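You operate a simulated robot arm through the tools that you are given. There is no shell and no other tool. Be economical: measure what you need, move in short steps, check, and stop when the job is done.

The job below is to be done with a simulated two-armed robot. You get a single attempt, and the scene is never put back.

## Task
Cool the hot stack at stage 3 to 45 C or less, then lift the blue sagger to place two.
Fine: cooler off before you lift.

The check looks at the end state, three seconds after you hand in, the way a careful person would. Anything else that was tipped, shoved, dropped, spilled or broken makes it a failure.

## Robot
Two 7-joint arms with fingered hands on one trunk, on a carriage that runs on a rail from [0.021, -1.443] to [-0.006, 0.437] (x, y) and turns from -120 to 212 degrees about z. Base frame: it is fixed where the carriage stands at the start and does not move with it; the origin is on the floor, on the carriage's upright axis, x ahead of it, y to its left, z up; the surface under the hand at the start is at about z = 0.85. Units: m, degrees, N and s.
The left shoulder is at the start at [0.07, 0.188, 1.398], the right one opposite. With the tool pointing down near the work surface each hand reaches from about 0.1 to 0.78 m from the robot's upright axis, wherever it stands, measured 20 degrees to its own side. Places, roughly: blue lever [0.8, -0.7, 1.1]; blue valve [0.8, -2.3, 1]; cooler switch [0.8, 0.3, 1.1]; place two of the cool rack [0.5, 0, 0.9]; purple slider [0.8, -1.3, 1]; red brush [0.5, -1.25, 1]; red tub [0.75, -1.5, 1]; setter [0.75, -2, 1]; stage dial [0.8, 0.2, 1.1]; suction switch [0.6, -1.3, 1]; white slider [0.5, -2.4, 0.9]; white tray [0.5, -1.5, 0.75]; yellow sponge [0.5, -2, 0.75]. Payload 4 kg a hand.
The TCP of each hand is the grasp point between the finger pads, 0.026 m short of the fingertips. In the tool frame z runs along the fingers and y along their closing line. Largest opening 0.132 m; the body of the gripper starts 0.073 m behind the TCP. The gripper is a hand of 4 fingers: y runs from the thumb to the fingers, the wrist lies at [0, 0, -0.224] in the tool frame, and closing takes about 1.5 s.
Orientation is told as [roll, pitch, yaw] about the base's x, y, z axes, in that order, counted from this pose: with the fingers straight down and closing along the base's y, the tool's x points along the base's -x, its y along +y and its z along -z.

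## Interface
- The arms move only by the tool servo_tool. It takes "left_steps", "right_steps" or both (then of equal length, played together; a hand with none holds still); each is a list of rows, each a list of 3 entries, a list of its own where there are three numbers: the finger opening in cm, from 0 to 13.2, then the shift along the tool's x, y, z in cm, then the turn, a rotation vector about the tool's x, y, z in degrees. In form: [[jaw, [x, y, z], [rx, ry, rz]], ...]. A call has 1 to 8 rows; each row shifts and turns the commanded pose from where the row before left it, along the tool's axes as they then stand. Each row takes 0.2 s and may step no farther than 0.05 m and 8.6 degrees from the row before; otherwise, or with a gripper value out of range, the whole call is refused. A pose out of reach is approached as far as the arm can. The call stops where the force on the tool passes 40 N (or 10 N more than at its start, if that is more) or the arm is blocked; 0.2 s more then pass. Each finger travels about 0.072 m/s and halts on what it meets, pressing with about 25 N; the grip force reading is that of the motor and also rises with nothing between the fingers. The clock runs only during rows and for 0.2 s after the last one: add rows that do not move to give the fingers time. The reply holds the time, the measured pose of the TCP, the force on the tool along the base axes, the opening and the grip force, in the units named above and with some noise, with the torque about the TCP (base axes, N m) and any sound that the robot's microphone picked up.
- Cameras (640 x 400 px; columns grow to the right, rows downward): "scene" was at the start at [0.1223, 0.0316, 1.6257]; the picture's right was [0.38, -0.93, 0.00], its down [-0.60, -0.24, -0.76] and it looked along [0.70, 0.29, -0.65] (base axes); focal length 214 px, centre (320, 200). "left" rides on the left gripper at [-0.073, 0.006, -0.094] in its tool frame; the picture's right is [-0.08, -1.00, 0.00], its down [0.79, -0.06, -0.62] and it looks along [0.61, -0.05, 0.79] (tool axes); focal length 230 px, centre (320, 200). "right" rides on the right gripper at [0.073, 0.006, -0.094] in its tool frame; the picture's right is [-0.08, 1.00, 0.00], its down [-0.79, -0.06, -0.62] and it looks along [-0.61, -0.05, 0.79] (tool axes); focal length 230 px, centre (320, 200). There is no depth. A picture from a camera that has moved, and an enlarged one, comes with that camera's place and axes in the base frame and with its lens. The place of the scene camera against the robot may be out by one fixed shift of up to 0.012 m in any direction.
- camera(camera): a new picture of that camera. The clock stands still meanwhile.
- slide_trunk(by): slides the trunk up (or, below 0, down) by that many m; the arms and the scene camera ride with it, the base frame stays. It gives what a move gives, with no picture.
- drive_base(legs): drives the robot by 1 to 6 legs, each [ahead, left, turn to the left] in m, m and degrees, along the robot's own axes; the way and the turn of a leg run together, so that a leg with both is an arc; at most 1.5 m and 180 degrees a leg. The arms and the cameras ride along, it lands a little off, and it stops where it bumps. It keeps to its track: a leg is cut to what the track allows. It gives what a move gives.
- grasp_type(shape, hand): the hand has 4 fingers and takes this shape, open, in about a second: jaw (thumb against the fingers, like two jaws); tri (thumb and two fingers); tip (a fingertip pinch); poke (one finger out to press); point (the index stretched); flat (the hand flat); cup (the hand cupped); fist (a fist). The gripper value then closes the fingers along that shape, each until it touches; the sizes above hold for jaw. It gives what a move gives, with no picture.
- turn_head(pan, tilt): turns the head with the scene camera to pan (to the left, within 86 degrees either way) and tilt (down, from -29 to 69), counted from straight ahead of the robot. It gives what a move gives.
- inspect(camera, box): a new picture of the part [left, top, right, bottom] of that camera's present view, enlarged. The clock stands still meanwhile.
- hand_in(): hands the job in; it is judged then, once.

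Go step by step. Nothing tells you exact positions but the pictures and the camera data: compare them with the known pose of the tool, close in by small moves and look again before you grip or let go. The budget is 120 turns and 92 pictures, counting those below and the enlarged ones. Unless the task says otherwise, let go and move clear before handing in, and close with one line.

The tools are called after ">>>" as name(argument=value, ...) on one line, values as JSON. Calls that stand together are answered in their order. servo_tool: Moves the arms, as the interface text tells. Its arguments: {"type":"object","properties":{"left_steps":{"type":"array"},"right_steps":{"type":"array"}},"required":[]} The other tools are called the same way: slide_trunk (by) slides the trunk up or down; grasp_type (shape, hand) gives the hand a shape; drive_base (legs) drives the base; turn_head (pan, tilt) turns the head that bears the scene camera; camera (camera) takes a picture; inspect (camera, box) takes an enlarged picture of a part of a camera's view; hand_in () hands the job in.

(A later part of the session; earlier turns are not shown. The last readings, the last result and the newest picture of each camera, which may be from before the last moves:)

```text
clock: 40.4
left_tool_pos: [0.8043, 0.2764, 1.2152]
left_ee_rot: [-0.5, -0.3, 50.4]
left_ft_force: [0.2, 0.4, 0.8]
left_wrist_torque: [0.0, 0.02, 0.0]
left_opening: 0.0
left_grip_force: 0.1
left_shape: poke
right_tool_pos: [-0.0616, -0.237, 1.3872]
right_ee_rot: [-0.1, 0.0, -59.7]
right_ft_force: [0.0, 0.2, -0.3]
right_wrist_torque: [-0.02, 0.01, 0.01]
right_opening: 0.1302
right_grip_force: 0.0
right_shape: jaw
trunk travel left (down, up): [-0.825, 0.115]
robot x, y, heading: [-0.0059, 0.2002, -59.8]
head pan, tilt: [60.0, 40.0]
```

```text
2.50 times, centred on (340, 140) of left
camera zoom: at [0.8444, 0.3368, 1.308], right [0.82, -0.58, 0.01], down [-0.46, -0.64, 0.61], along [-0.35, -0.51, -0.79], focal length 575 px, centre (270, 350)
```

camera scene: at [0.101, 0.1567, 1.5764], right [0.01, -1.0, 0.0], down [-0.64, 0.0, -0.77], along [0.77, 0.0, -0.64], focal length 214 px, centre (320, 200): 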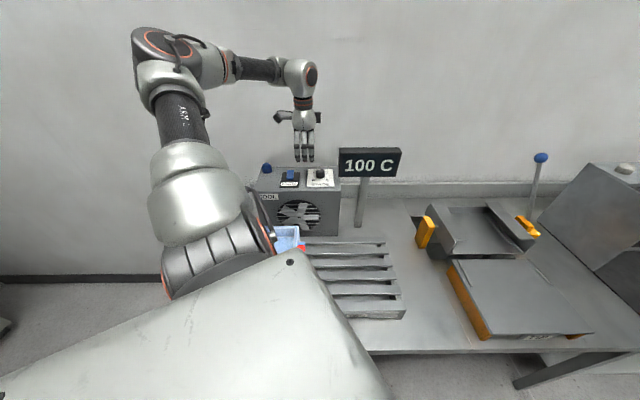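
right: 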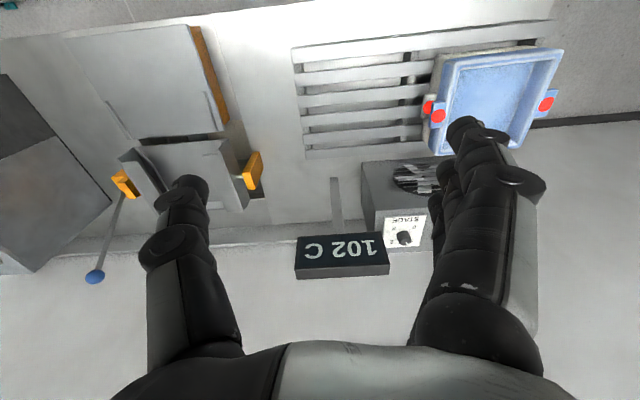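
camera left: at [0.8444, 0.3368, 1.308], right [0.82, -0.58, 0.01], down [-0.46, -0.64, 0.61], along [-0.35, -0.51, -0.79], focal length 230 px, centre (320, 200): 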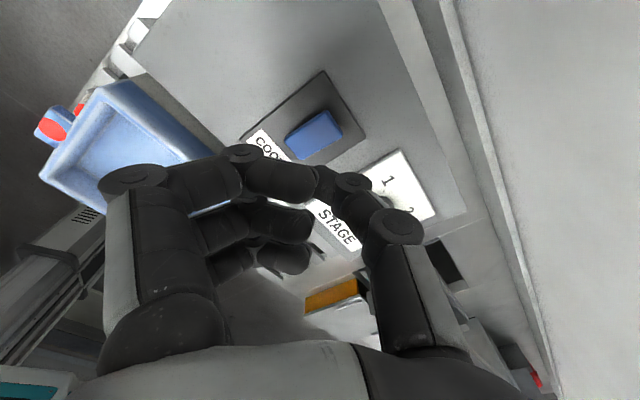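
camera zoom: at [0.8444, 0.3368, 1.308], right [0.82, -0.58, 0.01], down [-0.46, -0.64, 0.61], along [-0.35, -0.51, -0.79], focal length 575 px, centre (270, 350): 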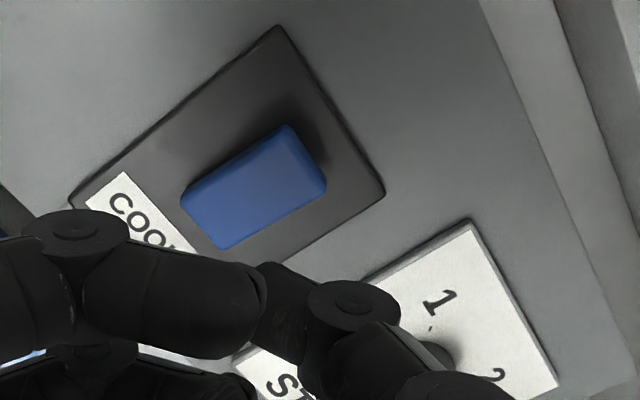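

In this view the pointer runs from the centre toward 3, so the dial is right. The rocker's far (+x) end is raised, at about (0.812, 0.269). I'll lower the poking fingertip to just above it.

>>> servo_tool(left_steps=[[0, [0, -1.1, 2.5], [0, 0, 0]], [0, [0, 0, 2.5], [0, 0, 0]], [0, [0, 0, 0], [0, 0, 0]]])

>>> camera(camera="left")

>>> inspect(camera="scene", box=[260, 130, 360, 196])

```text
clock: 41.2
left_tool_pos: [0.8116, 0.2715, 1.1653]
left_ee_rot: [-0.7, -0.3, 50.4]
left_ft_force: [0.4, 0.2, -0.6]
left_wrist_torque: [-0.01, -0.01, -0.01]
left_opening: 0.0
left_grip_force: 0.1
left_shape: poke
right_tool_pos: [-0.0629, -0.2353, 1.3884]
right_ee_rot: [-0.1, 0.1, -59.7]
right_ft_force: [-0.3, -0.7, 0.2]
right_wrist_torque: [-0.01, -0.04, 0.01]
right_opening: 0.1301
right_grip_force: 0.1
right_shape: jaw
trunk travel left (down, up): [-0.825, 0.115]
robot x, y, heading: [-0.002, 0.1978, -59.6]
head pan, tilt: [60.0, 40.0]
```

```text
62 pictures are left
camera left: at [0.8521, 0.3309, 1.2583], right [0.82, -0.58, 0.01], down [-0.46, -0.64, 0.61], along [-0.35, -0.51, -0.79], focal length 230 px, centre (320, 200)
```

left: 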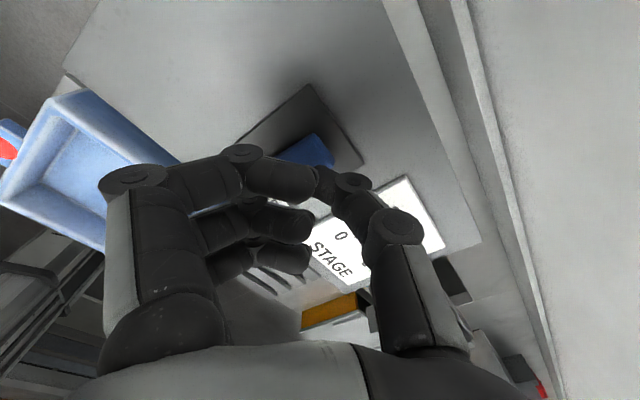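

```text
6.06 times, centred on (310, 163) of scene
camera zoom: at [0.0999, 0.157, 1.5765], right [0.01, -1.0, 0.0], down [-0.64, 0.0, -0.77], along [0.77, 0.0, -0.64], focal length 1300 px, centre (381, 424)
```

zoom: 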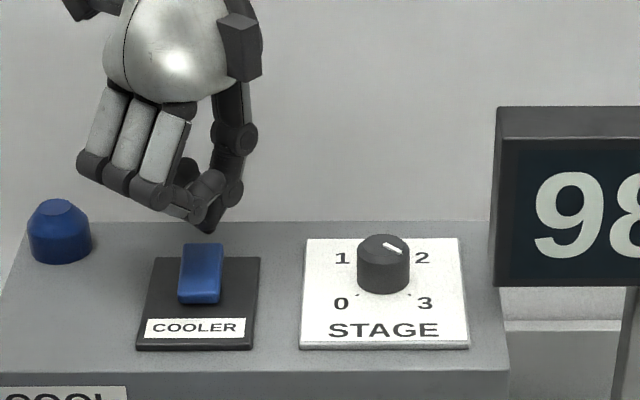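

The fingertip is over the raised end of the rocker. Pressing down in small steps.

>>> servo_tool(left_steps=[[0, [-0.3, -0.2, 1], [0, 0, 0]], [0, [0, 0, 1], [0, 0, 0]], [0, [0, 0, 0.7], [0, 0, 0]], [0, [0, 0, 0.7], [0, 0, 0]]])

>>> inspect(camera="scene", box=[260, 130, 420, 236])

```text
clock: 42.1
left_tool_pos: [0.8181, 0.2702, 1.1454]
left_ee_rot: [-1.8, -0.6, 50.8]
left_ft_force: [-1.6, -0.2, 17.0]
left_wrist_torque: [0.04, 0.15, 0.0]
left_opening: 0.0
left_grip_force: 0.1
left_shape: poke
right_tool_pos: [-0.0637, -0.2354, 1.3877]
right_ee_rot: [0.1, 0.0, -59.7]
right_ft_force: [0.6, 0.1, -0.1]
right_wrist_torque: [-0.02, 0.01, 0.03]
right_opening: 0.1304
right_grip_force: 0.1
right_shape: jaw
trunk travel left (down, up): [-0.825, 0.115]
robot x, y, heading: [-0.0015, 0.2022, -59.9]
head pan, tilt: [60.0, 40.0]
stopped in row 4 (left hand): the force on the tool passed its limit at 46 N (the readings are from after the stop); the commanded pose is now the measured one
```

```text
3.77 times, centred on (340, 183) of scene
camera zoom: at [0.0986, 0.1564, 1.5766], right [0.01, -1.0, 0.0], down [-0.64, 0.0, -0.77], along [0.77, 0.0, -0.64], focal length 809 px, centre (244, 264)
```

zoom: 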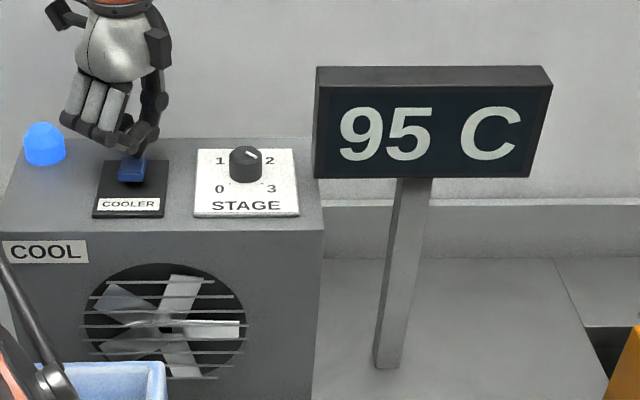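

The lamp is lit and the temperature is falling. I'll raise the finger, shift over the other (now raised) end of the rocker, and wait.

>>> servo_tool(left_steps=[[0, [0, 0, -3], [0, 0, 0]], [0, [0, 0, -2], [0, 0, 0]], [0, [0, 0, 0], [0, 0, 0]], [0, [0, 0, 0], [0, 0, 0]], [0, [0, 0, 0], [0, 0, 0]], [0, [0, 0, 0], [0, 0, 0]], [0, [0, 0, 0], [0, 0, 0]], [0, [0, 0, 0], [0, 0, 0]]])

>>> servo_tool(left_steps=[[0, [0, 0, 0], [0, 0, 0]], [0, [0, 0, 0], [0, 0, 0]], [0, [0, 0, 0], [0, 0, 0]], [0, [0, 0, 0], [0, 0, 0]], [0, [0, 0, 0], [0, 0, 0]], [0, [0, 0, 0], [0, 0, 0]], [0, [0, 0, 0], [0, 0, 0]], [0, [0, 0, 0], [0, 0, 0]]])

>>> servo_tool(left_steps=[[0, [0, 0, 0], [0, 0, 0]], [0, [0, 0, 0], [0, 0, 0]], [0, [0, 0, 0], [0, 0, 0]], [0, [0, 0, 0], [0, 0, 0]], [0, [0, 0, 0], [0, 0, 0]], [0, [0, 0, 0], [0, 0, 0]], [0, [0, 0, 0], [0, 0, 0]], [0, [0, 0, 0], [0, 0, 0]]])

>>> inspect(camera="scene", box=[260, 130, 420, 236])

>>> inspect(camera="left", box=[220, 60, 460, 220])

```text
clock: 43.9
left_tool_pos: [0.8175, 0.2723, 1.1902]
left_ee_rot: [-1.3, -0.5, 50.6]
left_ft_force: [0.2, -0.6, 0.7]
left_wrist_torque: [0.0, -0.01, 0.03]
left_opening: 0.0003
left_grip_force: 0.0
left_shape: poke
right_tool_pos: [-0.0624, -0.2352, 1.3881]
right_ee_rot: [0.0, 0.0, -59.7]
right_ft_force: [0.2, 0.3, -0.8]
right_wrist_torque: [0.05, -0.01, -0.05]
right_opening: 0.1302
right_grip_force: 0.0
right_shape: jaw
trunk travel left (down, up): [-0.825, 0.115]
robot x, y, heading: [-0.0007, 0.1998, -59.7]
head pan, tilt: [60.0, 40.0]
```

```text
clock: 45.7
left_tool_pos: [0.8184, 0.2708, 1.1918]
left_ee_rot: [-1.4, -0.5, 50.6]
left_ft_force: [-0.1, 0.3, -0.4]
left_wrist_torque: [-0.02, -0.02, -0.03]
left_opening: 0.0002
left_grip_force: 0.1
left_shape: poke
right_tool_pos: [-0.0614, -0.2351, 1.3871]
right_ee_rot: [0.1, -0.1, -59.7]
right_ft_force: [-0.3, -0.2, 0.4]
right_wrist_torque: [-0.01, 0.01, 0.01]
right_opening: 0.1302
right_grip_force: 0.0
right_shape: jaw
trunk travel left (down, up): [-0.825, 0.115]
robot x, y, heading: [-0.0024, 0.1992, -59.6]
head pan, tilt: [60.0, 40.0]
```

```text
clock: 47.5
left_tool_pos: [0.8188, 0.2714, 1.1903]
left_ee_rot: [-1.4, -0.5, 50.6]
left_ft_force: [0.1, 0.1, 0.7]
left_wrist_torque: [0.03, 0.02, -0.01]
left_opening: 0.0
left_grip_force: 0.1
left_shape: poke
right_tool_pos: [-0.0614, -0.2349, 1.3873]
right_ee_rot: [0.0, 0.0, -59.8]
right_ft_force: [0.3, 0.6, 0.5]
right_wrist_torque: [0.0, 0.0, 0.0]
right_opening: 0.1301
right_grip_force: 0.0
right_shape: jaw
trunk travel left (down, up): [-0.825, 0.115]
robot x, y, heading: [-0.0039, 0.2014, -59.7]
head pan, tilt: [60.0, 40.0]
```

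```text
3.77 times, centred on (340, 183) of scene
camera zoom: at [0.1011, 0.1568, 1.5764], right [0.01, -1.0, 0.0], down [-0.64, 0.0, -0.77], along [0.77, 0.0, -0.64], focal length 809 px, centre (244, 264)
```

zoom: 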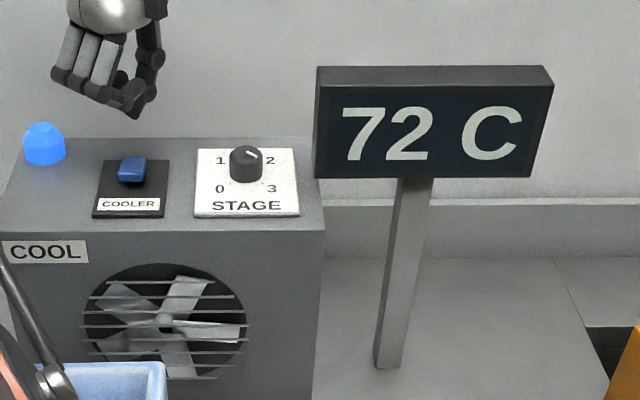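

```text
2.50 times, centred on (340, 140) of left
camera zoom: at [0.8579, 0.3326, 1.2839], right [0.82, -0.57, 0.02], down [-0.47, -0.64, 0.61], along [-0.33, -0.51, -0.79], focal length 575 px, centre (270, 350)
```

zoom: 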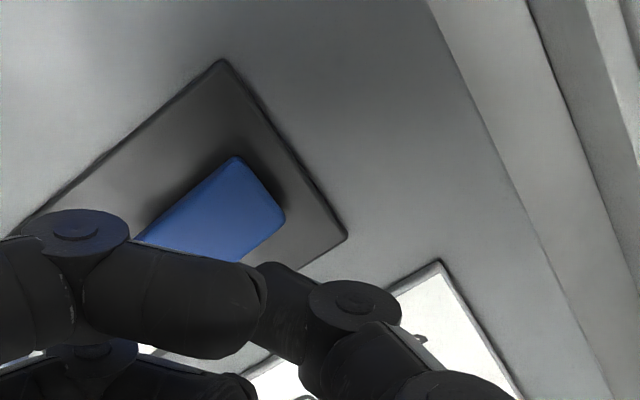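

It reads 72 C. I'll position the tip over the front (raised) end at about (0.778, 0.268) and wait on.

>>> servo_tool(left_steps=[[0, [2.8, 2.9, 0], [0, 0, 0]], [0, [0, 0, 0], [0, 0, 0]], [0, [0, 0, 0], [0, 0, 0]], [0, [0, 0, 0], [0, 0, 0]], [0, [0, 0, 0], [0, 0, 0]], [0, [0, 0, 0], [0, 0, 0]], [0, [0, 0, 0], [0, 0, 0]], [0, [0, 0, 0], [0, 0, 0]]])

>>> servo_tool(left_steps=[[0, [0, 0, 0], [0, 0, 0]], [0, [0, 0, 0], [0, 0, 0]], [0, [0, 0, 0], [0, 0, 0]], [0, [0, 0, 0], [0, 0, 0]], [0, [0, 0, 0], [0, 0, 0]], [0, [0, 0, 0], [0, 0, 0]], [0, [0, 0, 0], [0, 0, 0]], [0, [0, 0, 0], [0, 0, 0]]])

>>> servo_tool(left_steps=[[0, [0, 0, 0], [0, 0, 0]], [0, [0, 0, 0], [0, 0, 0]], [0, [0, 0, 0], [0, 0, 0]], [0, [0, 0, 0], [0, 0, 0]], [0, [0, 0, 0], [0, 0, 0]], [0, [0, 0, 0], [0, 0, 0]], [0, [0, 0, 0], [0, 0, 0]], [0, [0, 0, 0], [0, 0, 0]]])

>>> servo_tool(left_steps=[[0, [0, 0, 0], [0, 0, 0]], [0, [0, 0, 0], [0, 0, 0]], [0, [0, 0, 0], [0, 0, 0]], [0, [0, 0, 0], [0, 0, 0]], [0, [0, 0, 0], [0, 0, 0]], [0, [0, 0, 0], [0, 0, 0]], [0, [0, 0, 0], [0, 0, 0]], [0, [0, 0, 0], [0, 0, 0]]])

>>> inspect(camera="scene", box=[260, 130, 420, 236])

```text
clock: 49.3
left_tool_pos: [0.7774, 0.2674, 1.1887]
left_ee_rot: [-1.4, -0.6, 50.6]
left_ft_force: [0.3, 0.2, -0.3]
left_wrist_torque: [0.02, -0.01, 0.02]
left_opening: 0.0004
left_grip_force: 0.0
left_shape: poke
right_tool_pos: [-0.0619, -0.236, 1.3877]
right_ee_rot: [0.0, 0.0, -59.7]
right_ft_force: [0.2, -0.8, 0.6]
right_wrist_torque: [0.01, -0.01, -0.03]
right_opening: 0.1303
right_grip_force: 0.1
right_shape: jaw
trunk travel left (down, up): [-0.825, 0.115]
robot x, y, heading: [-0.0046, 0.2003, -59.6]
head pan, tilt: [60.0, 40.0]
```

```text
clock: 51.1
left_tool_pos: [0.7776, 0.2669, 1.1897]
left_ee_rot: [-1.4, -0.5, 50.6]
left_ft_force: [-0.2, -0.2, -0.5]
left_wrist_torque: [-0.02, -0.02, 0.01]
left_opening: 0.0
left_grip_force: 0.0
left_shape: poke
right_tool_pos: [-0.0625, -0.2358, 1.3878]
right_ee_rot: [-0.1, 0.0, -59.7]
right_ft_force: [-0.5, 0.9, -0.4]
right_wrist_torque: [0.01, 0.0, -0.03]
right_opening: 0.1303
right_grip_force: 0.1
right_shape: jaw
trunk travel left (down, up): [-0.825, 0.115]
robot x, y, heading: [-0.003, 0.2002, -59.8]
head pan, tilt: [60.0, 40.0]
```

```text
clock: 52.9
left_tool_pos: [0.7779, 0.2679, 1.1902]
left_ee_rot: [-1.4, -0.5, 50.6]
left_ft_force: [-0.4, -0.6, -0.4]
left_wrist_torque: [-0.02, 0.02, 0.0]
left_opening: 0.0001
left_grip_force: 0.0
left_shape: poke
right_tool_pos: [-0.0615, -0.2361, 1.3867]
right_ee_rot: [-0.1, 0.0, -59.7]
right_ft_force: [1.0, -0.3, 0.0]
right_wrist_torque: [0.03, 0.02, 0.03]
right_opening: 0.1302
right_grip_force: 0.0
right_shape: jaw
trunk travel left (down, up): [-0.825, 0.115]
robot x, y, heading: [-0.0026, 0.1997, -59.8]
head pan, tilt: [60.0, 40.0]
```

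```text
clock: 54.7
left_tool_pos: [0.778, 0.2679, 1.1914]
left_ee_rot: [-1.4, -0.4, 50.6]
left_ft_force: [0.7, 1.1, 0.1]
left_wrist_torque: [0.01, 0.0, 0.0]
left_opening: 0.0
left_grip_force: 0.1
left_shape: poke
right_tool_pos: [-0.0625, -0.2352, 1.3885]
right_ee_rot: [0.0, 0.0, -59.8]
right_ft_force: [0.2, -0.9, -0.1]
right_wrist_torque: [0.01, -0.01, 0.01]
right_opening: 0.13
right_grip_force: 0.0
right_shape: jaw
trunk travel left (down, up): [-0.825, 0.115]
robot x, y, heading: [-0.0026, 0.1993, -59.4]
head pan, tilt: [60.0, 40.0]
```

```text
3.77 times, centred on (340, 183) of scene
camera zoom: at [0.1011, 0.1568, 1.5764], right [0.01, -1.0, 0.0], down [-0.64, 0.0, -0.77], along [0.77, 0.0, -0.64], focal length 809 px, centre (244, 264)
```

zoom: 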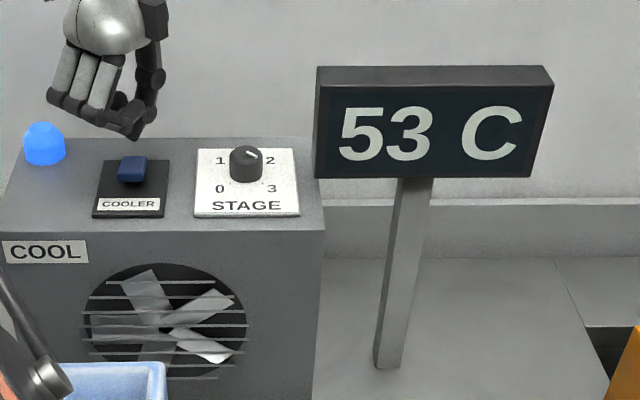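

53 C. Another ~7 s of waiting should take it well under 45.

>>> servo_tool(left_steps=[[0, [0, 0, 0], [0, 0, 0]], [0, [0, 0, 0], [0, 0, 0]], [0, [0, 0, 0], [0, 0, 0]], [0, [0, 0, 0], [0, 0, 0]], [0, [0, 0, 0], [0, 0, 0]], [0, [0, 0, 0], [0, 0, 0]], [0, [0, 0, 0], [0, 0, 0]], [0, [0, 0, 0], [0, 0, 0]]])

>>> servo_tool(left_steps=[[0, [0, 0, 0], [0, 0, 0]], [0, [0, 0, 0], [0, 0, 0]], [0, [0, 0, 0], [0, 0, 0]], [0, [0, 0, 0], [0, 0, 0]], [0, [0, 0, 0], [0, 0, 0]], [0, [0, 0, 0], [0, 0, 0]], [0, [0, 0, 0], [0, 0, 0]], [0, [0, 0, 0], [0, 0, 0]]])

>>> servo_tool(left_steps=[[0, [0, 0, 0], [0, 0, 0]], [0, [0, 0, 0], [0, 0, 0]], [0, [0, 0, 0], [0, 0, 0]], [0, [0, 0, 0], [0, 0, 0]], [0, [0, 0, 0], [0, 0, 0]], [0, [0, 0, 0], [0, 0, 0]], [0, [0, 0, 0], [0, 0, 0]], [0, [0, 0, 0], [0, 0, 0]]])

>>> servo_tool(left_steps=[[0, [0, 0, 0], [0, 0, 0]], [0, [0, 0, 0], [0, 0, 0]], [0, [0, 0, 0], [0, 0, 0]], [0, [0, 0, 0], [0, 0, 0]], [0, [0, 0, 0], [0, 0, 0]], [0, [0, 0, 0], [0, 0, 0]], [0, [0, 0, 0], [0, 0, 0]], [0, [0, 0, 0], [0, 0, 0]]])

>>> servo_tool(left_steps=[[0, [0, 0, 1.5], [0, 0, 0]], [0, [0, 0, 1.5], [0, 0, 0]], [0, [0, 0, 0], [0, 0, 0]], [0, [0, 0, 0], [0, 0, 0]], [0, [0, 0, 0], [0, 0, 0]], [0, [0, 0, 0], [0, 0, 0]], [0, [0, 0, 0], [0, 0, 0]], [0, [0, 0, 0], [0, 0, 0]]])

>>> inspect(camera="scene", box=[260, 130, 420, 236])

```text
clock: 56.5
left_tool_pos: [0.7778, 0.2688, 1.1908]
left_ee_rot: [-1.4, -0.5, 50.7]
left_ft_force: [-0.6, 0.4, 0.3]
left_wrist_torque: [0.0, 0.0, -0.01]
left_opening: 0.0
left_grip_force: 0.0
left_shape: poke
right_tool_pos: [-0.0615, -0.236, 1.3886]
right_ee_rot: [0.0, 0.0, -59.7]
right_ft_force: [0.4, -0.4, -0.3]
right_wrist_torque: [0.01, 0.03, 0.01]
right_opening: 0.1303
right_grip_force: 0.1
right_shape: jaw
trunk travel left (down, up): [-0.825, 0.115]
robot x, y, heading: [-0.0054, 0.1992, -59.6]
head pan, tilt: [60.0, 40.0]
```

```text
clock: 58.3
left_tool_pos: [0.7777, 0.2677, 1.191]
left_ee_rot: [-1.4, -0.5, 50.6]
left_ft_force: [0.5, -0.6, 0.5]
left_wrist_torque: [-0.02, 0.02, 0.01]
left_opening: 0.0001
left_grip_force: 0.0
left_shape: poke
right_tool_pos: [-0.0626, -0.2355, 1.3879]
right_ee_rot: [0.0, -0.1, -59.7]
right_ft_force: [-0.2, 0.3, 0.3]
right_wrist_torque: [0.0, 0.0, 0.01]
right_opening: 0.1302
right_grip_force: 0.1
right_shape: jaw
trunk travel left (down, up): [-0.825, 0.115]
robot x, y, heading: [-0.0013, 0.2007, -59.7]
head pan, tilt: [60.0, 40.0]
```

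```text
clock: 60.1
left_tool_pos: [0.7771, 0.2677, 1.1902]
left_ee_rot: [-1.4, -0.4, 50.6]
left_ft_force: [-0.4, -0.7, -0.5]
left_wrist_torque: [-0.01, 0.03, -0.01]
left_opening: 0.0
left_grip_force: 0.1
left_shape: poke
right_tool_pos: [-0.063, -0.235, 1.3874]
right_ee_rot: [0.1, 0.0, -59.7]
right_ft_force: [0.1, -0.2, -0.4]
right_wrist_torque: [-0.01, 0.02, 0.04]
right_opening: 0.1303
right_grip_force: 0.1
right_shape: jaw
trunk travel left (down, up): [-0.825, 0.115]
robot x, y, heading: [-0.0018, 0.1969, -59.7]
head pan, tilt: [60.0, 40.0]
```

```text
clock: 61.9
left_tool_pos: [0.7781, 0.2677, 1.1893]
left_ee_rot: [-1.4, -0.5, 50.6]
left_ft_force: [0.1, -0.1, 0.1]
left_wrist_torque: [-0.01, -0.05, -0.01]
left_opening: 0.0
left_grip_force: 0.0
left_shape: poke
right_tool_pos: [-0.0627, -0.2347, 1.3888]
right_ee_rot: [-0.1, -0.1, -59.7]
right_ft_force: [-0.5, -0.3, 0.1]
right_wrist_torque: [-0.02, 0.0, -0.02]
right_opening: 0.1304
right_grip_force: 0.0
right_shape: jaw
trunk travel left (down, up): [-0.825, 0.115]
robot x, y, heading: [-0.005, 0.2022, -59.8]
head pan, tilt: [60.0, 40.0]
```

```text
clock: 63.7
left_tool_pos: [0.7792, 0.269, 1.1599]
left_ee_rot: [-1.4, -0.6, 50.5]
left_ft_force: [0.8, 0.4, 0.5]
left_wrist_torque: [0.01, 0.0, 0.04]
left_opening: 0.0002
left_grip_force: 0.1
left_shape: poke
right_tool_pos: [-0.0612, -0.2355, 1.3876]
right_ee_rot: [0.0, -0.1, -59.8]
right_ft_force: [0.4, 0.3, 0.6]
right_wrist_torque: [-0.01, 0.01, 0.0]
right_opening: 0.1302
right_grip_force: 0.0
right_shape: jaw
trunk travel left (down, up): [-0.825, 0.115]
robot x, y, heading: [-0.008, 0.2, -59.7]
head pan, tilt: [60.0, 40.0]
```

```text
3.77 times, centred on (340, 183) of scene
camera zoom: at [0.1013, 0.1568, 1.5764], right [0.01, -1.0, 0.0], down [-0.64, 0.0, -0.77], along [0.77, 0.0, -0.64], focal length 809 px, centre (244, 264)
```

zoom: 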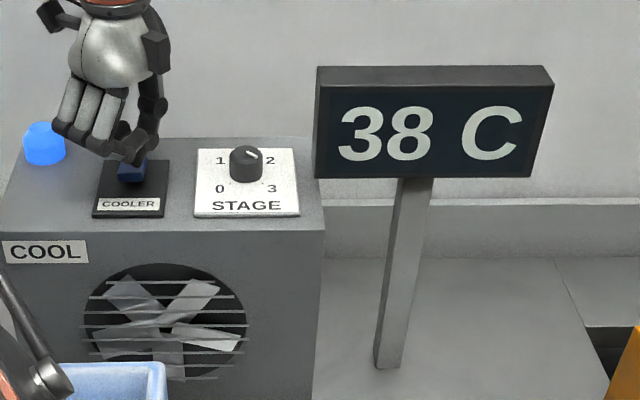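

38 C. Now I press the front end of the rocker to turn the cooler off.

>>> servo_tool(left_steps=[[0, [0, 0, 1], [0, 0, 0]], [0, [0, 0, 0.8], [0, 0, 0]], [0, [0, 0, 0.7], [0, 0, 0]], [0, [0, 0, 0.7], [0, 0, 0]]])

>>> inspect(camera="scene", box=[260, 130, 420, 236])

```text
clock: 64.9
left_tool_pos: [0.7747, 0.2635, 1.1375]
left_ee_rot: [-1.9, -0.5, 50.7]
left_ft_force: [-11.0, -3.8, 28.1]
left_wrist_torque: [0.25, 0.37, 0.12]
left_opening: 0.0001
left_grip_force: 0.1
left_shape: poke
right_tool_pos: [-0.0687, -0.2353, 1.3877]
right_ee_rot: [0.2, -0.1, -59.7]
right_ft_force: [-0.2, 0.1, 0.2]
right_wrist_torque: [-0.01, -0.02, -0.01]
right_opening: 0.1303
right_grip_force: 0.1
right_shape: jaw
trunk travel left (down, up): [-0.825, 0.115]
robot x, y, heading: [-0.0044, 0.1991, -59.8]
head pan, tilt: [60.0, 40.0]
stopped in row 4 (left hand): the force on the tool passed its limit at 41 N (the readings are from after the stop); the commanded pose is now the measured one
```

```text
3.77 times, centred on (340, 183) of scene
camera zoom: at [0.0935, 0.1564, 1.5769], right [0.0, -1.0, 0.0], down [-0.64, 0.0, -0.77], along [0.77, 0.0, -0.64], focal length 809 px, centre (244, 264)
```

zoom: 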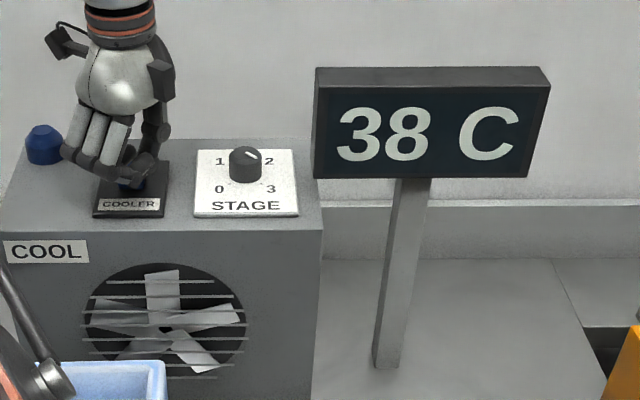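

The lamp is off and it reads 38 C. I'll lift the finger clear, retreat, reopen the hand and turn the body back to the front.

>>> servo_tool(left_steps=[[0, [0, 0, -4], [0, 0, 0]], [0, [0, 0, -4.5], [0, 0, 0]], [0, [3.1, 3.7, 0], [0, 0, 0]], [0, [3.1, 3.7, 0], [0, 0, 0]], [0, [3.1, 3.7, 0], [0, 0, 0]], [0, [3.1, 3.7, 0], [0, 0, 0]], [0, [0, 0, -4.5], [0, 0, 0]], [0, [0, 0, -4.5], [0, 0, 0]]])

>>> grasp_type(hand="left", shape="jaw")

>>> inspect(camera="scene", box=[250, 130, 420, 243])

>>> drive_base(legs=[[0, 0, 60]])

>>> turn_head(pan=0, tilt=55)

>>> camera(camera="scene")

>>> camera(camera="right")

```text
clock: 66.7
left_tool_pos: [0.5842, 0.2649, 1.3008]
left_ee_rot: [-1.6, -0.4, 50.6]
left_ft_force: [-0.5, -0.5, 0.2]
left_wrist_torque: [-0.02, 0.0, 0.01]
left_opening: 0.0
left_grip_force: 0.0
left_shape: poke
right_tool_pos: [-0.0625, -0.2347, 1.3884]
right_ee_rot: [0.0, 0.0, -59.7]
right_ft_force: [-0.2, 0.2, -0.2]
right_wrist_torque: [0.01, 0.01, 0.01]
right_opening: 0.1301
right_grip_force: 0.1
right_shape: jaw
trunk travel left (down, up): [-0.825, 0.115]
robot x, y, heading: [-0.0052, 0.1977, -59.9]
head pan, tilt: [60.0, 40.0]
```

```text
clock: 67.6
left_tool_pos: [0.5866, 0.2639, 1.299]
left_ee_rot: [-1.6, -0.5, 50.6]
left_ft_force: [0.0, 0.2, -0.3]
left_wrist_torque: [0.0, 0.01, 0.02]
left_opening: 0.1317
left_grip_force: 0.1
left_shape: jaw
right_tool_pos: [-0.0621, -0.2357, 1.3888]
right_ee_rot: [-0.1, 0.0, -59.7]
right_ft_force: [-0.4, 0.2, -0.5]
right_wrist_torque: [0.05, -0.01, -0.02]
right_opening: 0.13
right_grip_force: 0.1
right_shape: jaw
trunk travel left (down, up): [-0.825, 0.115]
robot x, y, heading: [-0.003, 0.1998, -59.8]
head pan, tilt: [60.0, 40.0]
```

```text
3.54 times, centred on (335, 186) of scene
camera zoom: at [0.1015, 0.1566, 1.5764], right [0.0, -1.0, 0.0], down [-0.64, 0.0, -0.77], along [0.77, 0.0, -0.64], focal length 759 px, centre (267, 248)
```

zoom: 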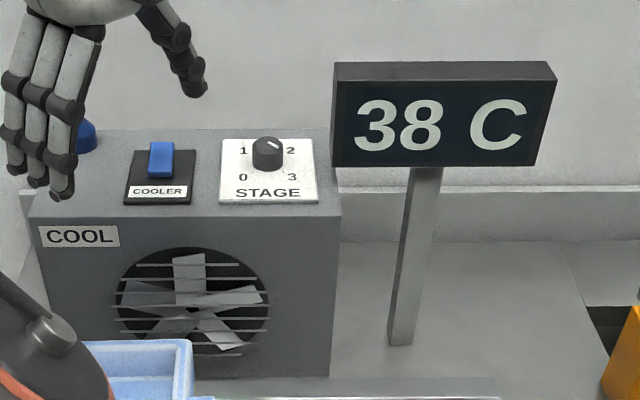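

```text
clock: 70.6
left_tool_pos: [0.2319, 0.742, 1.3003]
left_ee_rot: [-1.6, -0.4, 110.8]
left_ft_force: [-1.1, -0.1, -0.4]
left_wrist_torque: [0.01, 0.0, 0.01]
left_opening: 0.1318
left_grip_force: 0.0
left_shape: jaw
right_tool_pos: [0.3474, -0.0682, 1.3883]
right_ee_rot: [0.0, 0.0, 0.6]
right_ft_force: [-1.0, 0.0, 0.3]
right_wrist_torque: [-0.05, 0.01, 0.01]
right_opening: 0.1301
right_grip_force: 0.0
right_shape: jaw
trunk travel left (down, up): [-0.825, 0.115]
robot x, y, heading: [-0.0039, 0.2016, 0.7]
head pan, tilt: [60.0, 40.0]
```

```text
clock: 71.9
left_tool_pos: [0.2319, 0.7431, 1.2994]
left_ee_rot: [-1.6, -0.4, 110.9]
left_ft_force: [0.7, -0.7, 0.7]
left_wrist_torque: [0.01, -0.01, 0.03]
left_opening: 0.1316
left_grip_force: 0.0
left_shape: jaw
right_tool_pos: [0.346, -0.0676, 1.3883]
right_ee_rot: [0.1, 0.0, 0.6]
right_ft_force: [-0.3, 0.6, -0.1]
right_wrist_torque: [0.0, 0.01, -0.01]
right_opening: 0.1304
right_grip_force: 0.1
right_shape: jaw
trunk travel left (down, up): [-0.825, 0.115]
robot x, y, heading: [-0.0053, 0.1998, 0.8]
head pan, tilt: [0.0, 55.0]
```

```text
53 pictures are left
camera scene: at [0.113, 0.2007, 1.5557], right [0.01, -1.0, 0.0], down [-0.82, -0.01, -0.57], along [0.57, 0.01, -0.82], focal length 214 px, centre (320, 200)
```

scene: 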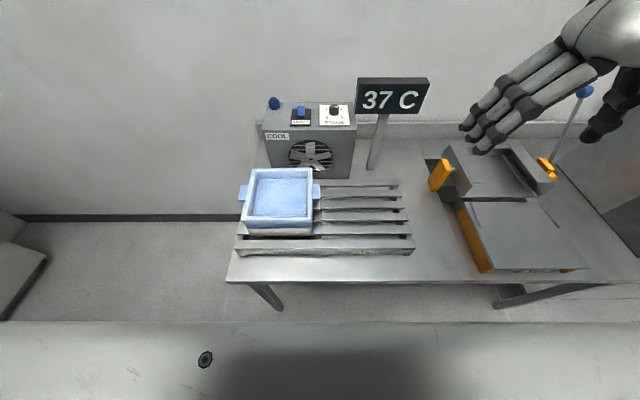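

```text
52 pictures are left
camera right: at [0.2736, -0.0629, 1.4829], right [0.07, 1.0, 0.0], down [0.79, -0.05, 0.62], along [0.61, -0.04, -0.79], focal length 230 px, centre (320, 200)
```

right: 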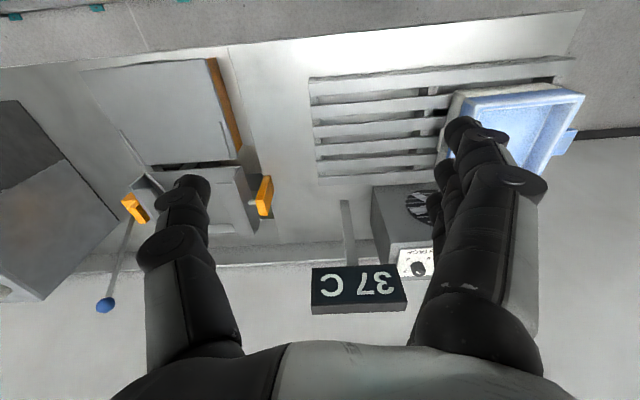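

The red heat marks are gone and the display reads 37 C. I'll look closely at the sagger's ears and the rack.

>>> inspect(camera="scene", box=[220, 150, 430, 290])

>>> inspect(camera="left", box=[0, 0, 640, 400])

```text
2.86 times, centred on (325, 220) of scene
camera zoom: at [0.113, 0.2007, 1.5557], right [0.01, -1.0, 0.0], down [-0.82, -0.01, -0.57], along [0.57, 0.01, -0.82], focal length 613 px, centre (306, 143)
```

zoom: 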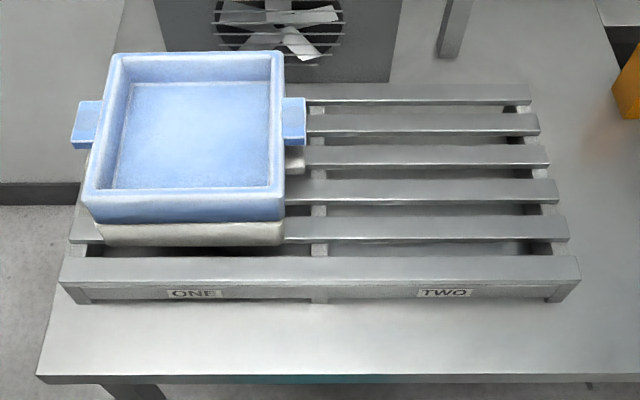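

```text
1.00 times, centred on (320, 200) of left (not enlarged: the box is as wide or as high as the picture)
camera zoom: at [0.1982, 0.8071, 1.3927], right [0.9, 0.43, 0.03], down [0.32, -0.72, 0.61], along [0.28, -0.54, -0.79], focal length 230 px, centre (320, 200)
```

zoom: 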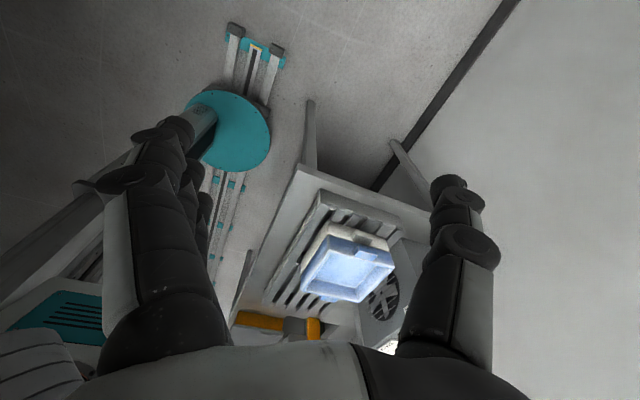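

Plan: grip each ear from above with both hands at yaw 0, one side inside the tub wall and the other on the ear's end. The ears are at about (0.51, 0.437) and (0.51, 0.218), z ≈ 1.03, and place TWO is centred near y ≈ 0.06. First I bring both hands over.

>>> servo_tool(left_steps=[[13, [0, 0, 0], [0, 0, 8.5]], [13, [0, 0, 0], [0, 0, 8.5]], [13, [0, 0, 0], [0, 0, 8.5]], [13, [0, 0, 0], [0, 0, 8.5]], [13, [0, 0, 0], [0, 0, 8.5]], [13, [0, 0, 0], [0, 0, 8.5]], [13, [0, 0, 0], [0, 0, 8.5]], [13, [0, 0, 0], [0, 0, 8.5]]], right_steps=[[13, [-2.05, 3.5, 0], [0, 0, 0]], [13, [-2.05, 3.5, 0], [0, 0, 0]], [13, [-2.05, 3.5, 0], [0, 0, 0]], [13, [-2.05, 3.5, 0], [0, 0, 0]], [13, [-2.05, 3.5, 0], [0, 0, 0]], [13, [-2.05, 3.5, 0], [0, 0, 0]], [13, [-2.05, 3.3, 0], [0, 0, 0]], [13, [-2.05, 3.0, 0], [0, 0, 0]]])

>>> servo_tool(left_steps=[[13, [0, 0, 0], [0, 0, 8.5]], [13, [0, 0, 0], [0, 0, 8.5]], [13, [0, 0, 0], [0, 0, 8.5]], [13, [0, 0, 0], [0, 0, 8.5]], [13, [0, 0, 0], [0, 0, 8.2]]], right_steps=[[13, [0, 0, 3], [0, 0, 0.6]], [13, [0, 0, 3], [0, 0, 0]], [13, [0, 0, 3], [0, 0, 0]], [13, [0, 0, 3], [0, 0, 0]], [13, [0, 0, 3], [0, 0, 0]]])

```text
clock: 73.7
left_tool_pos: [0.2323, 0.7448, 1.2976]
left_ee_rot: [-0.3, -1.5, 42.8]
left_ft_force: [-1.1, 0.5, 0.0]
left_wrist_torque: [-0.04, 0.04, -0.01]
left_opening: 0.1302
left_grip_force: 0.1
left_shape: jaw
right_tool_pos: [0.5077, 0.2099, 1.3874]
right_ee_rot: [-0.1, 0.1, 0.5]
right_ft_force: [0.0, 0.7, 0.1]
right_wrist_torque: [0.0, 0.0, -0.01]
right_opening: 0.13
right_grip_force: 0.1
right_shape: jaw
trunk travel left (down, up): [-0.825, 0.115]
robot x, y, heading: [-0.0012, 0.1994, 0.5]
head pan, tilt: [0.0, 55.0]
```

```text
clock: 74.9
left_tool_pos: [0.2336, 0.7425, 1.2987]
left_ee_rot: [0.9, -1.2, 0.5]
left_ft_force: [0.5, 0.1, 0.0]
left_wrist_torque: [-0.03, 0.01, 0.03]
left_opening: 0.1304
left_grip_force: 0.1
left_shape: jaw
right_tool_pos: [0.5066, 0.2076, 1.2372]
right_ee_rot: [0.0, 0.0, 0.0]
right_ft_force: [-0.4, -0.7, -0.3]
right_wrist_torque: [0.0, 0.01, -0.01]
right_opening: 0.1302
right_grip_force: 0.0
right_shape: jaw
trunk travel left (down, up): [-0.825, 0.115]
robot x, y, heading: [-0.0058, 0.2021, 0.9]
head pan, tilt: [0.0, 55.0]
```

Next the left hand moves over the left ear, levelled.

>>> servo_tool(left_steps=[[13, [-3.4, -3.55, 0], [0.9, 1.2, 0.5]], [13, [-3.4, -3.55, 0], [0, 0, 0]], [13, [-3.4, -3.55, 0], [0, 0, 0]], [13, [-3.4, -3.55, 0], [0, 0, 0]], [13, [-3.4, -3.55, 0], [0, 0, 0]], [13, [-3.4, -3.55, 0], [0, 0, 0]], [13, [-3.4, -3.55, 0], [0, 0, 0]], [13, [-3.8, -3.0, 0], [0, 0, 0]]])

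>>> servo_tool(left_steps=[[13, [0, 0, 3], [0, 0, 0]], [13, [0, 0, 3], [0, 0, 0]], [13, [0, 0, 0], [0, 0, 0]]])

>>> camera(camera="left")

>>> camera(camera="right")

>>> inspect(camera="scene", box=[220, 110, 430, 260])

```text
clock: 76.7
left_tool_pos: [0.5105, 0.4626, 1.2996]
left_ee_rot: [0.1, 0.0, 0.2]
left_ft_force: [0.5, -0.6, -0.4]
left_wrist_torque: [0.05, 0.02, 0.01]
left_opening: 0.1302
left_grip_force: 0.0
left_shape: jaw
right_tool_pos: [0.5088, 0.2043, 1.2379]
right_ee_rot: [0.1, 0.2, 0.0]
right_ft_force: [0.2, -0.7, 0.3]
right_wrist_torque: [-0.01, -0.01, 0.02]
right_opening: 0.1302
right_grip_force: 0.0
right_shape: jaw
trunk travel left (down, up): [-0.825, 0.115]
robot x, y, heading: [-0.0041, 0.2004, 0.6]
head pan, tilt: [0.0, 55.0]
```

```text
clock: 77.5
left_tool_pos: [0.5074, 0.4654, 1.24]
left_ee_rot: [0.0, -0.3, 0.2]
left_ft_force: [-0.9, 0.3, 0.1]
left_wrist_torque: [-0.04, -0.01, 0.0]
left_opening: 0.1301
left_grip_force: 0.0
left_shape: jaw
right_tool_pos: [0.5056, 0.2061, 1.2404]
right_ee_rot: [0.1, 0.0, 0.0]
right_ft_force: [-0.9, -0.2, 0.0]
right_wrist_torque: [0.01, -0.02, -0.03]
right_opening: 0.1302
right_grip_force: 0.1
right_shape: jaw
trunk travel left (down, up): [-0.825, 0.115]
robot x, y, heading: [-0.005, 0.1996, 0.4]
head pan, tilt: [0.0, 55.0]
```

```text
49 pictures are left
camera left: at [0.5797, 0.4714, 1.333], right [0.08, -1.0, 0.0], down [-0.79, -0.06, 0.61], along [-0.61, -0.05, -0.79], focal length 230 px, centre (320, 200)
```

left: 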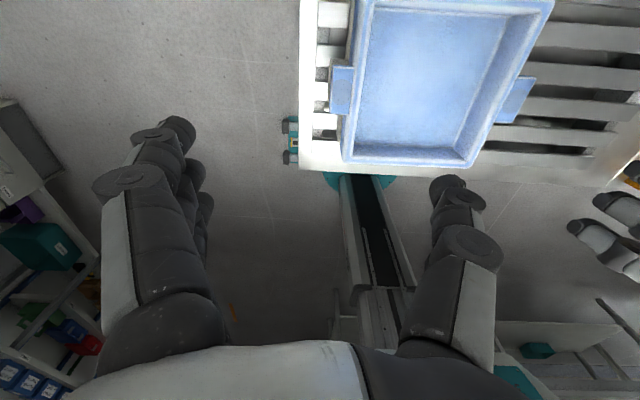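

```text
48 pictures are left
camera right: at [0.433, 0.212, 1.3339], right [0.08, 1.0, 0.0], down [0.78, -0.06, 0.62], along [0.62, -0.05, -0.79], focal length 230 px, centre (320, 200)
```

right: 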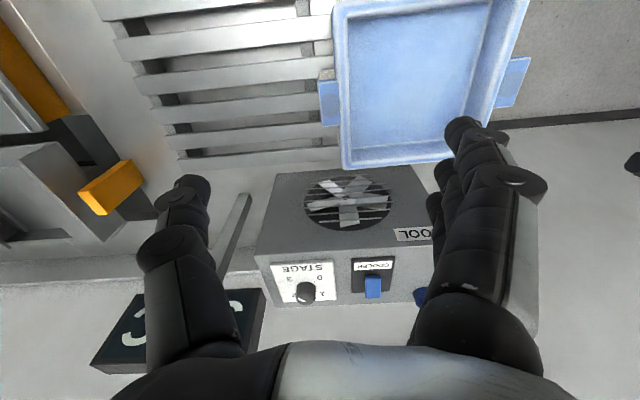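

```text
2.67 times, centred on (325, 185) of scene
camera zoom: at [0.1111, 0.2009, 1.5559], right [0.01, -1.0, 0.0], down [-0.82, -0.01, -0.57], along [0.57, 0.01, -0.82], focal length 572 px, centre (307, 240)
```

zoom: 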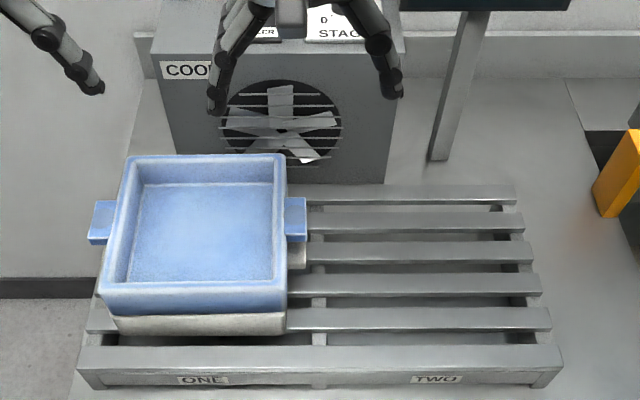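

Ears triangulate to left (0.515, 0.438) and right (0.52, 0.215), top z ≈ 1.02, with tub walls about 0.018 thick. I centre the grips at y = 0.430 and 0.223, lower to z = 1.10 and look.

>>> servo_tool(left_steps=[[8.5, [-0.75, -3.35, 0], [0, 0, 0]], [8.5, [0, 0, 3.5], [0, 0, 0]], [8.5, [0, 0, 3.5], [0, 0, 0]], [8.5, [0, 0, 3.5], [0, 0, 0]], [8.5, [0, 0, 3], [0, 0, 0]], [8.5, [0, 0, 0], [0, 0, 0]]], right_steps=[[8.5, [-1.0, 1.75, 0], [0, 0, 0]], [8.5, [0, 0, 3.5], [0, 0, 0]], [8.5, [0, 0, 3.5], [0, 0, 0]], [8.5, [0, 0, 3.5], [0, 0, 0]], [8.5, [0, 0, 3], [0, 0, 0]], [8.5, [0, 0, 0], [0, 0, 0]]])

>>> camera(camera="left")

>>> camera(camera="right")

>>> inspect(camera="scene", box=[220, 110, 430, 260])

```text
clock: 78.9
left_tool_pos: [0.518, 0.4293, 1.1048]
left_ee_rot: [-0.1, -0.2, 0.1]
left_ft_force: [0.1, 0.5, -0.5]
left_wrist_torque: [-0.02, 0.01, -0.01]
left_opening: 0.0854
left_grip_force: 0.1
left_shape: jaw
right_tool_pos: [0.517, 0.2234, 1.1036]
right_ee_rot: [0.0, 0.1, -0.1]
right_ft_force: [-0.5, -0.1, 0.3]
right_wrist_torque: [-0.01, -0.01, -0.01]
right_opening: 0.0855
right_grip_force: 0.0
right_shape: jaw
trunk travel left (down, up): [-0.825, 0.115]
robot x, y, heading: [-0.0016, 0.2013, 0.6]
head pan, tilt: [0.0, 55.0]
```

```text
46 pictures are left
camera left: at [0.5889, 0.4353, 1.1987], right [0.08, -1.0, 0.0], down [-0.79, -0.06, 0.61], along [-0.61, -0.05, -0.79], focal length 230 px, centre (320, 200)
```

left: 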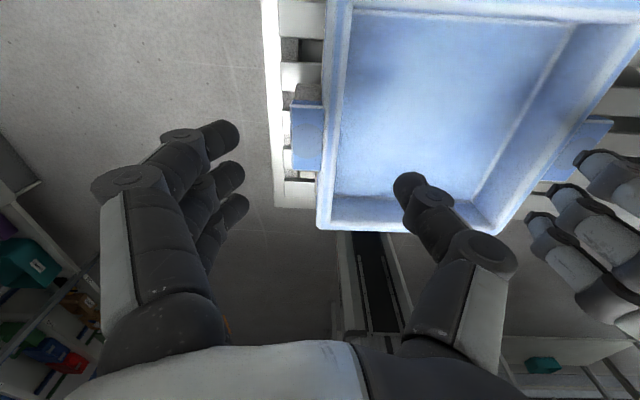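

```text
45 pictures are left
camera right: at [0.4441, 0.2305, 1.1984], right [0.08, 1.0, 0.0], down [0.78, -0.06, 0.62], along [0.62, -0.05, -0.79], focal length 230 px, centre (320, 200)
```

right: 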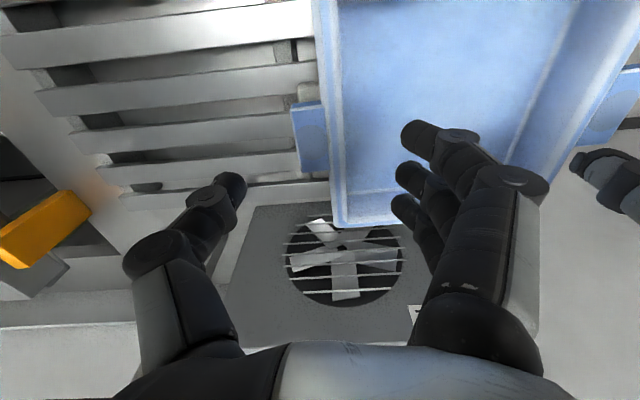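

```text
2.67 times, centred on (325, 185) of scene
camera zoom: at [0.1119, 0.2004, 1.5558], right [0.01, -1.0, 0.0], down [-0.82, -0.01, -0.57], along [0.57, 0.01, -0.82], focal length 572 px, centre (307, 240)
```

zoom: 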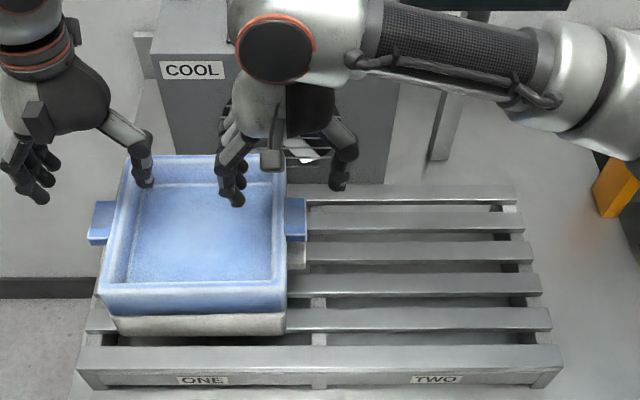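

Both grips are centred within a couple of mm. I'll lower to z ≈ 1.034 with fingers open and check contact forces.

>>> servo_tool(left_steps=[[8.5, [0, 0.1, 3], [0, 0, 0]], [8.5, [0, 0, 2.5], [0, 0, 0]], [8.5, [0, 0, 1.5], [0, 0, 0]], [8.5, [0, 0, 0], [0, 0, 0]]], right_steps=[[8.5, [0, 0, 3], [0, 0, 0]], [8.5, [0, 0, 2.5], [0, 0, 0]], [8.5, [0, 0, 1.5], [0, 0, 0]], [8.5, [0, 0, 0], [0, 0, 0]]])

>>> camera(camera="left")

>>> camera(camera="right")

```text
clock: 79.9
left_tool_pos: [0.5182, 0.4304, 1.0336]
left_ee_rot: [0.0, -0.2, 0.2]
left_ft_force: [-0.2, -0.2, -0.5]
left_wrist_torque: [-0.04, 0.03, -0.02]
left_opening: 0.0853
left_grip_force: 0.1
left_shape: jaw
right_tool_pos: [0.5162, 0.2249, 1.034]
right_ee_rot: [-0.1, 0.0, 0.0]
right_ft_force: [0.4, -0.4, 0.1]
right_wrist_torque: [0.0, 0.0, 0.03]
right_opening: 0.0857
right_grip_force: 0.1
right_shape: jaw
trunk travel left (down, up): [-0.825, 0.115]
robot x, y, heading: [-0.0024, 0.2012, 0.6]
head pan, tilt: [0.0, 55.0]
```

```text
43 pictures are left
camera left: at [0.5908, 0.4369, 1.1278], right [0.08, -1.0, 0.0], down [-0.79, -0.06, 0.61], along [-0.61, -0.05, -0.79], focal length 230 px, centre (320, 200)
```

left: 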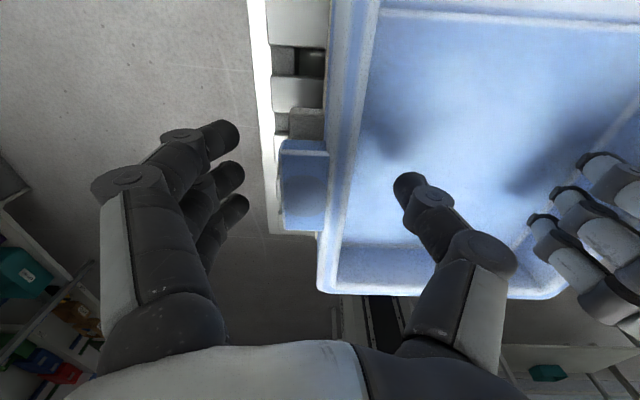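

```text
42 pictures are left
camera right: at [0.4445, 0.2294, 1.1277], right [0.08, 1.0, 0.0], down [0.79, -0.06, 0.62], along [0.61, -0.05, -0.79], focal length 230 px, centre (320, 200)
```

right: 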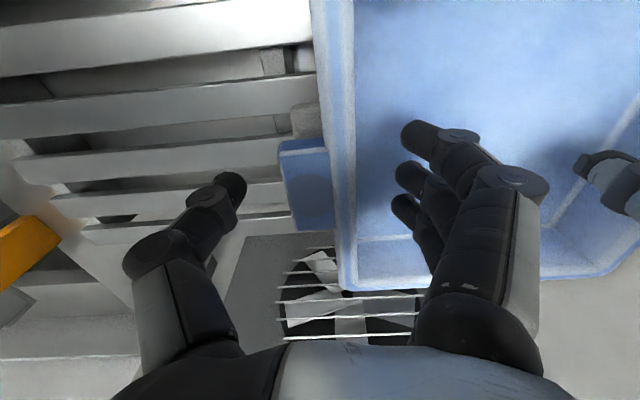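

The tub floor is at z ≈ 0.996 and the ear top at ≈ 1.015, so I'll go 4 mm lower and close both hands gently.

>>> servo_tool(left_steps=[[8.5, [0, 0, 0.4], [0, 0, 0]], [7, [0, 0, 0], [0, 0, 0]], [6, [0, 0, 0], [0, 0, 0]], [5, [0, 0, 0], [0, 0, 0]], [4, [0, 0, 0], [0, 0, 0]], [4, [0, 0, 0], [0, 0, 0]], [4, [0, 0, 0], [0, 0, 0]]], right_steps=[[8.5, [0, -0.1, 0.4], [0, 0, 0]], [7, [0, 0, 0], [0, 0, 0]], [6, [0, 0, 0], [0, 0, 0]], [5, [0, 0, 0], [0, 0, 0]], [4, [0, 0, 0], [0, 0, 0]], [4, [0, 0, 0], [0, 0, 0]], [4, [0, 0, 0], [0, 0, 0]]])

>>> camera(camera="left")

>>> camera(camera="right")

```text
clock: 81.5
left_tool_pos: [0.5178, 0.4325, 1.031]
left_ee_rot: [-0.1, -0.2, 0.2]
left_ft_force: [-0.3, 0.4, -0.2]
left_wrist_torque: [-0.01, 0.01, 0.0]
left_opening: 0.0408
left_grip_force: 0.1
left_shape: jaw
right_tool_pos: [0.5165, 0.2232, 1.0306]
right_ee_rot: [-0.1, 0.1, 0.0]
right_ft_force: [0.7, 0.3, -0.3]
right_wrist_torque: [0.03, 0.02, 0.03]
right_opening: 0.0406
right_grip_force: 0.1
right_shape: jaw
trunk travel left (down, up): [-0.825, 0.115]
robot x, y, heading: [-0.0064, 0.2019, 0.9]
head pan, tilt: [0.0, 55.0]
```

```text
41 pictures are left
camera left: at [0.5901, 0.4384, 1.1246], right [0.08, -1.0, 0.0], down [-0.79, -0.06, 0.61], along [-0.61, -0.05, -0.79], focal length 230 px, centre (320, 200)
```

left: 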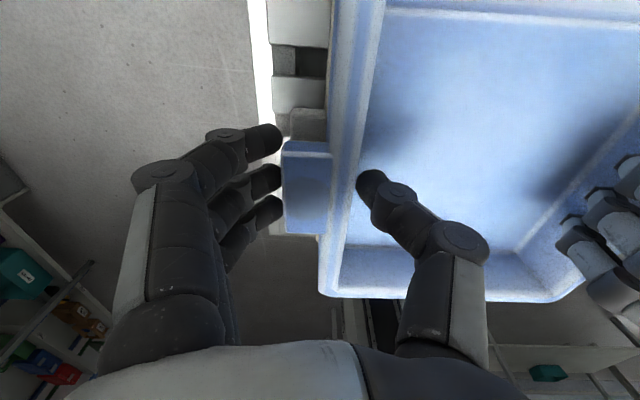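

```text
40 pictures are left
camera right: at [0.4443, 0.2287, 1.1238], right [0.08, 1.0, 0.0], down [0.79, -0.06, 0.62], along [0.61, -0.05, -0.79], focal length 230 px, centre (320, 200)
```

right: 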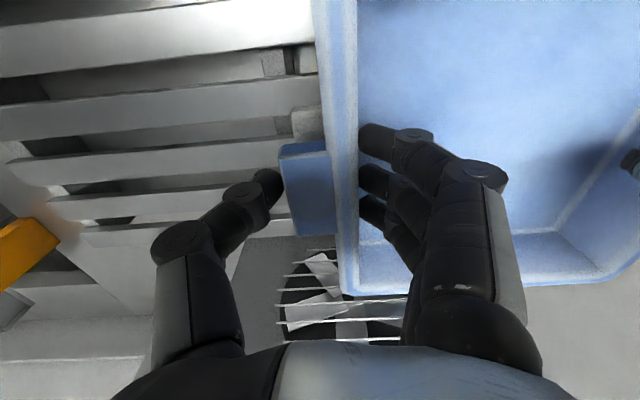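

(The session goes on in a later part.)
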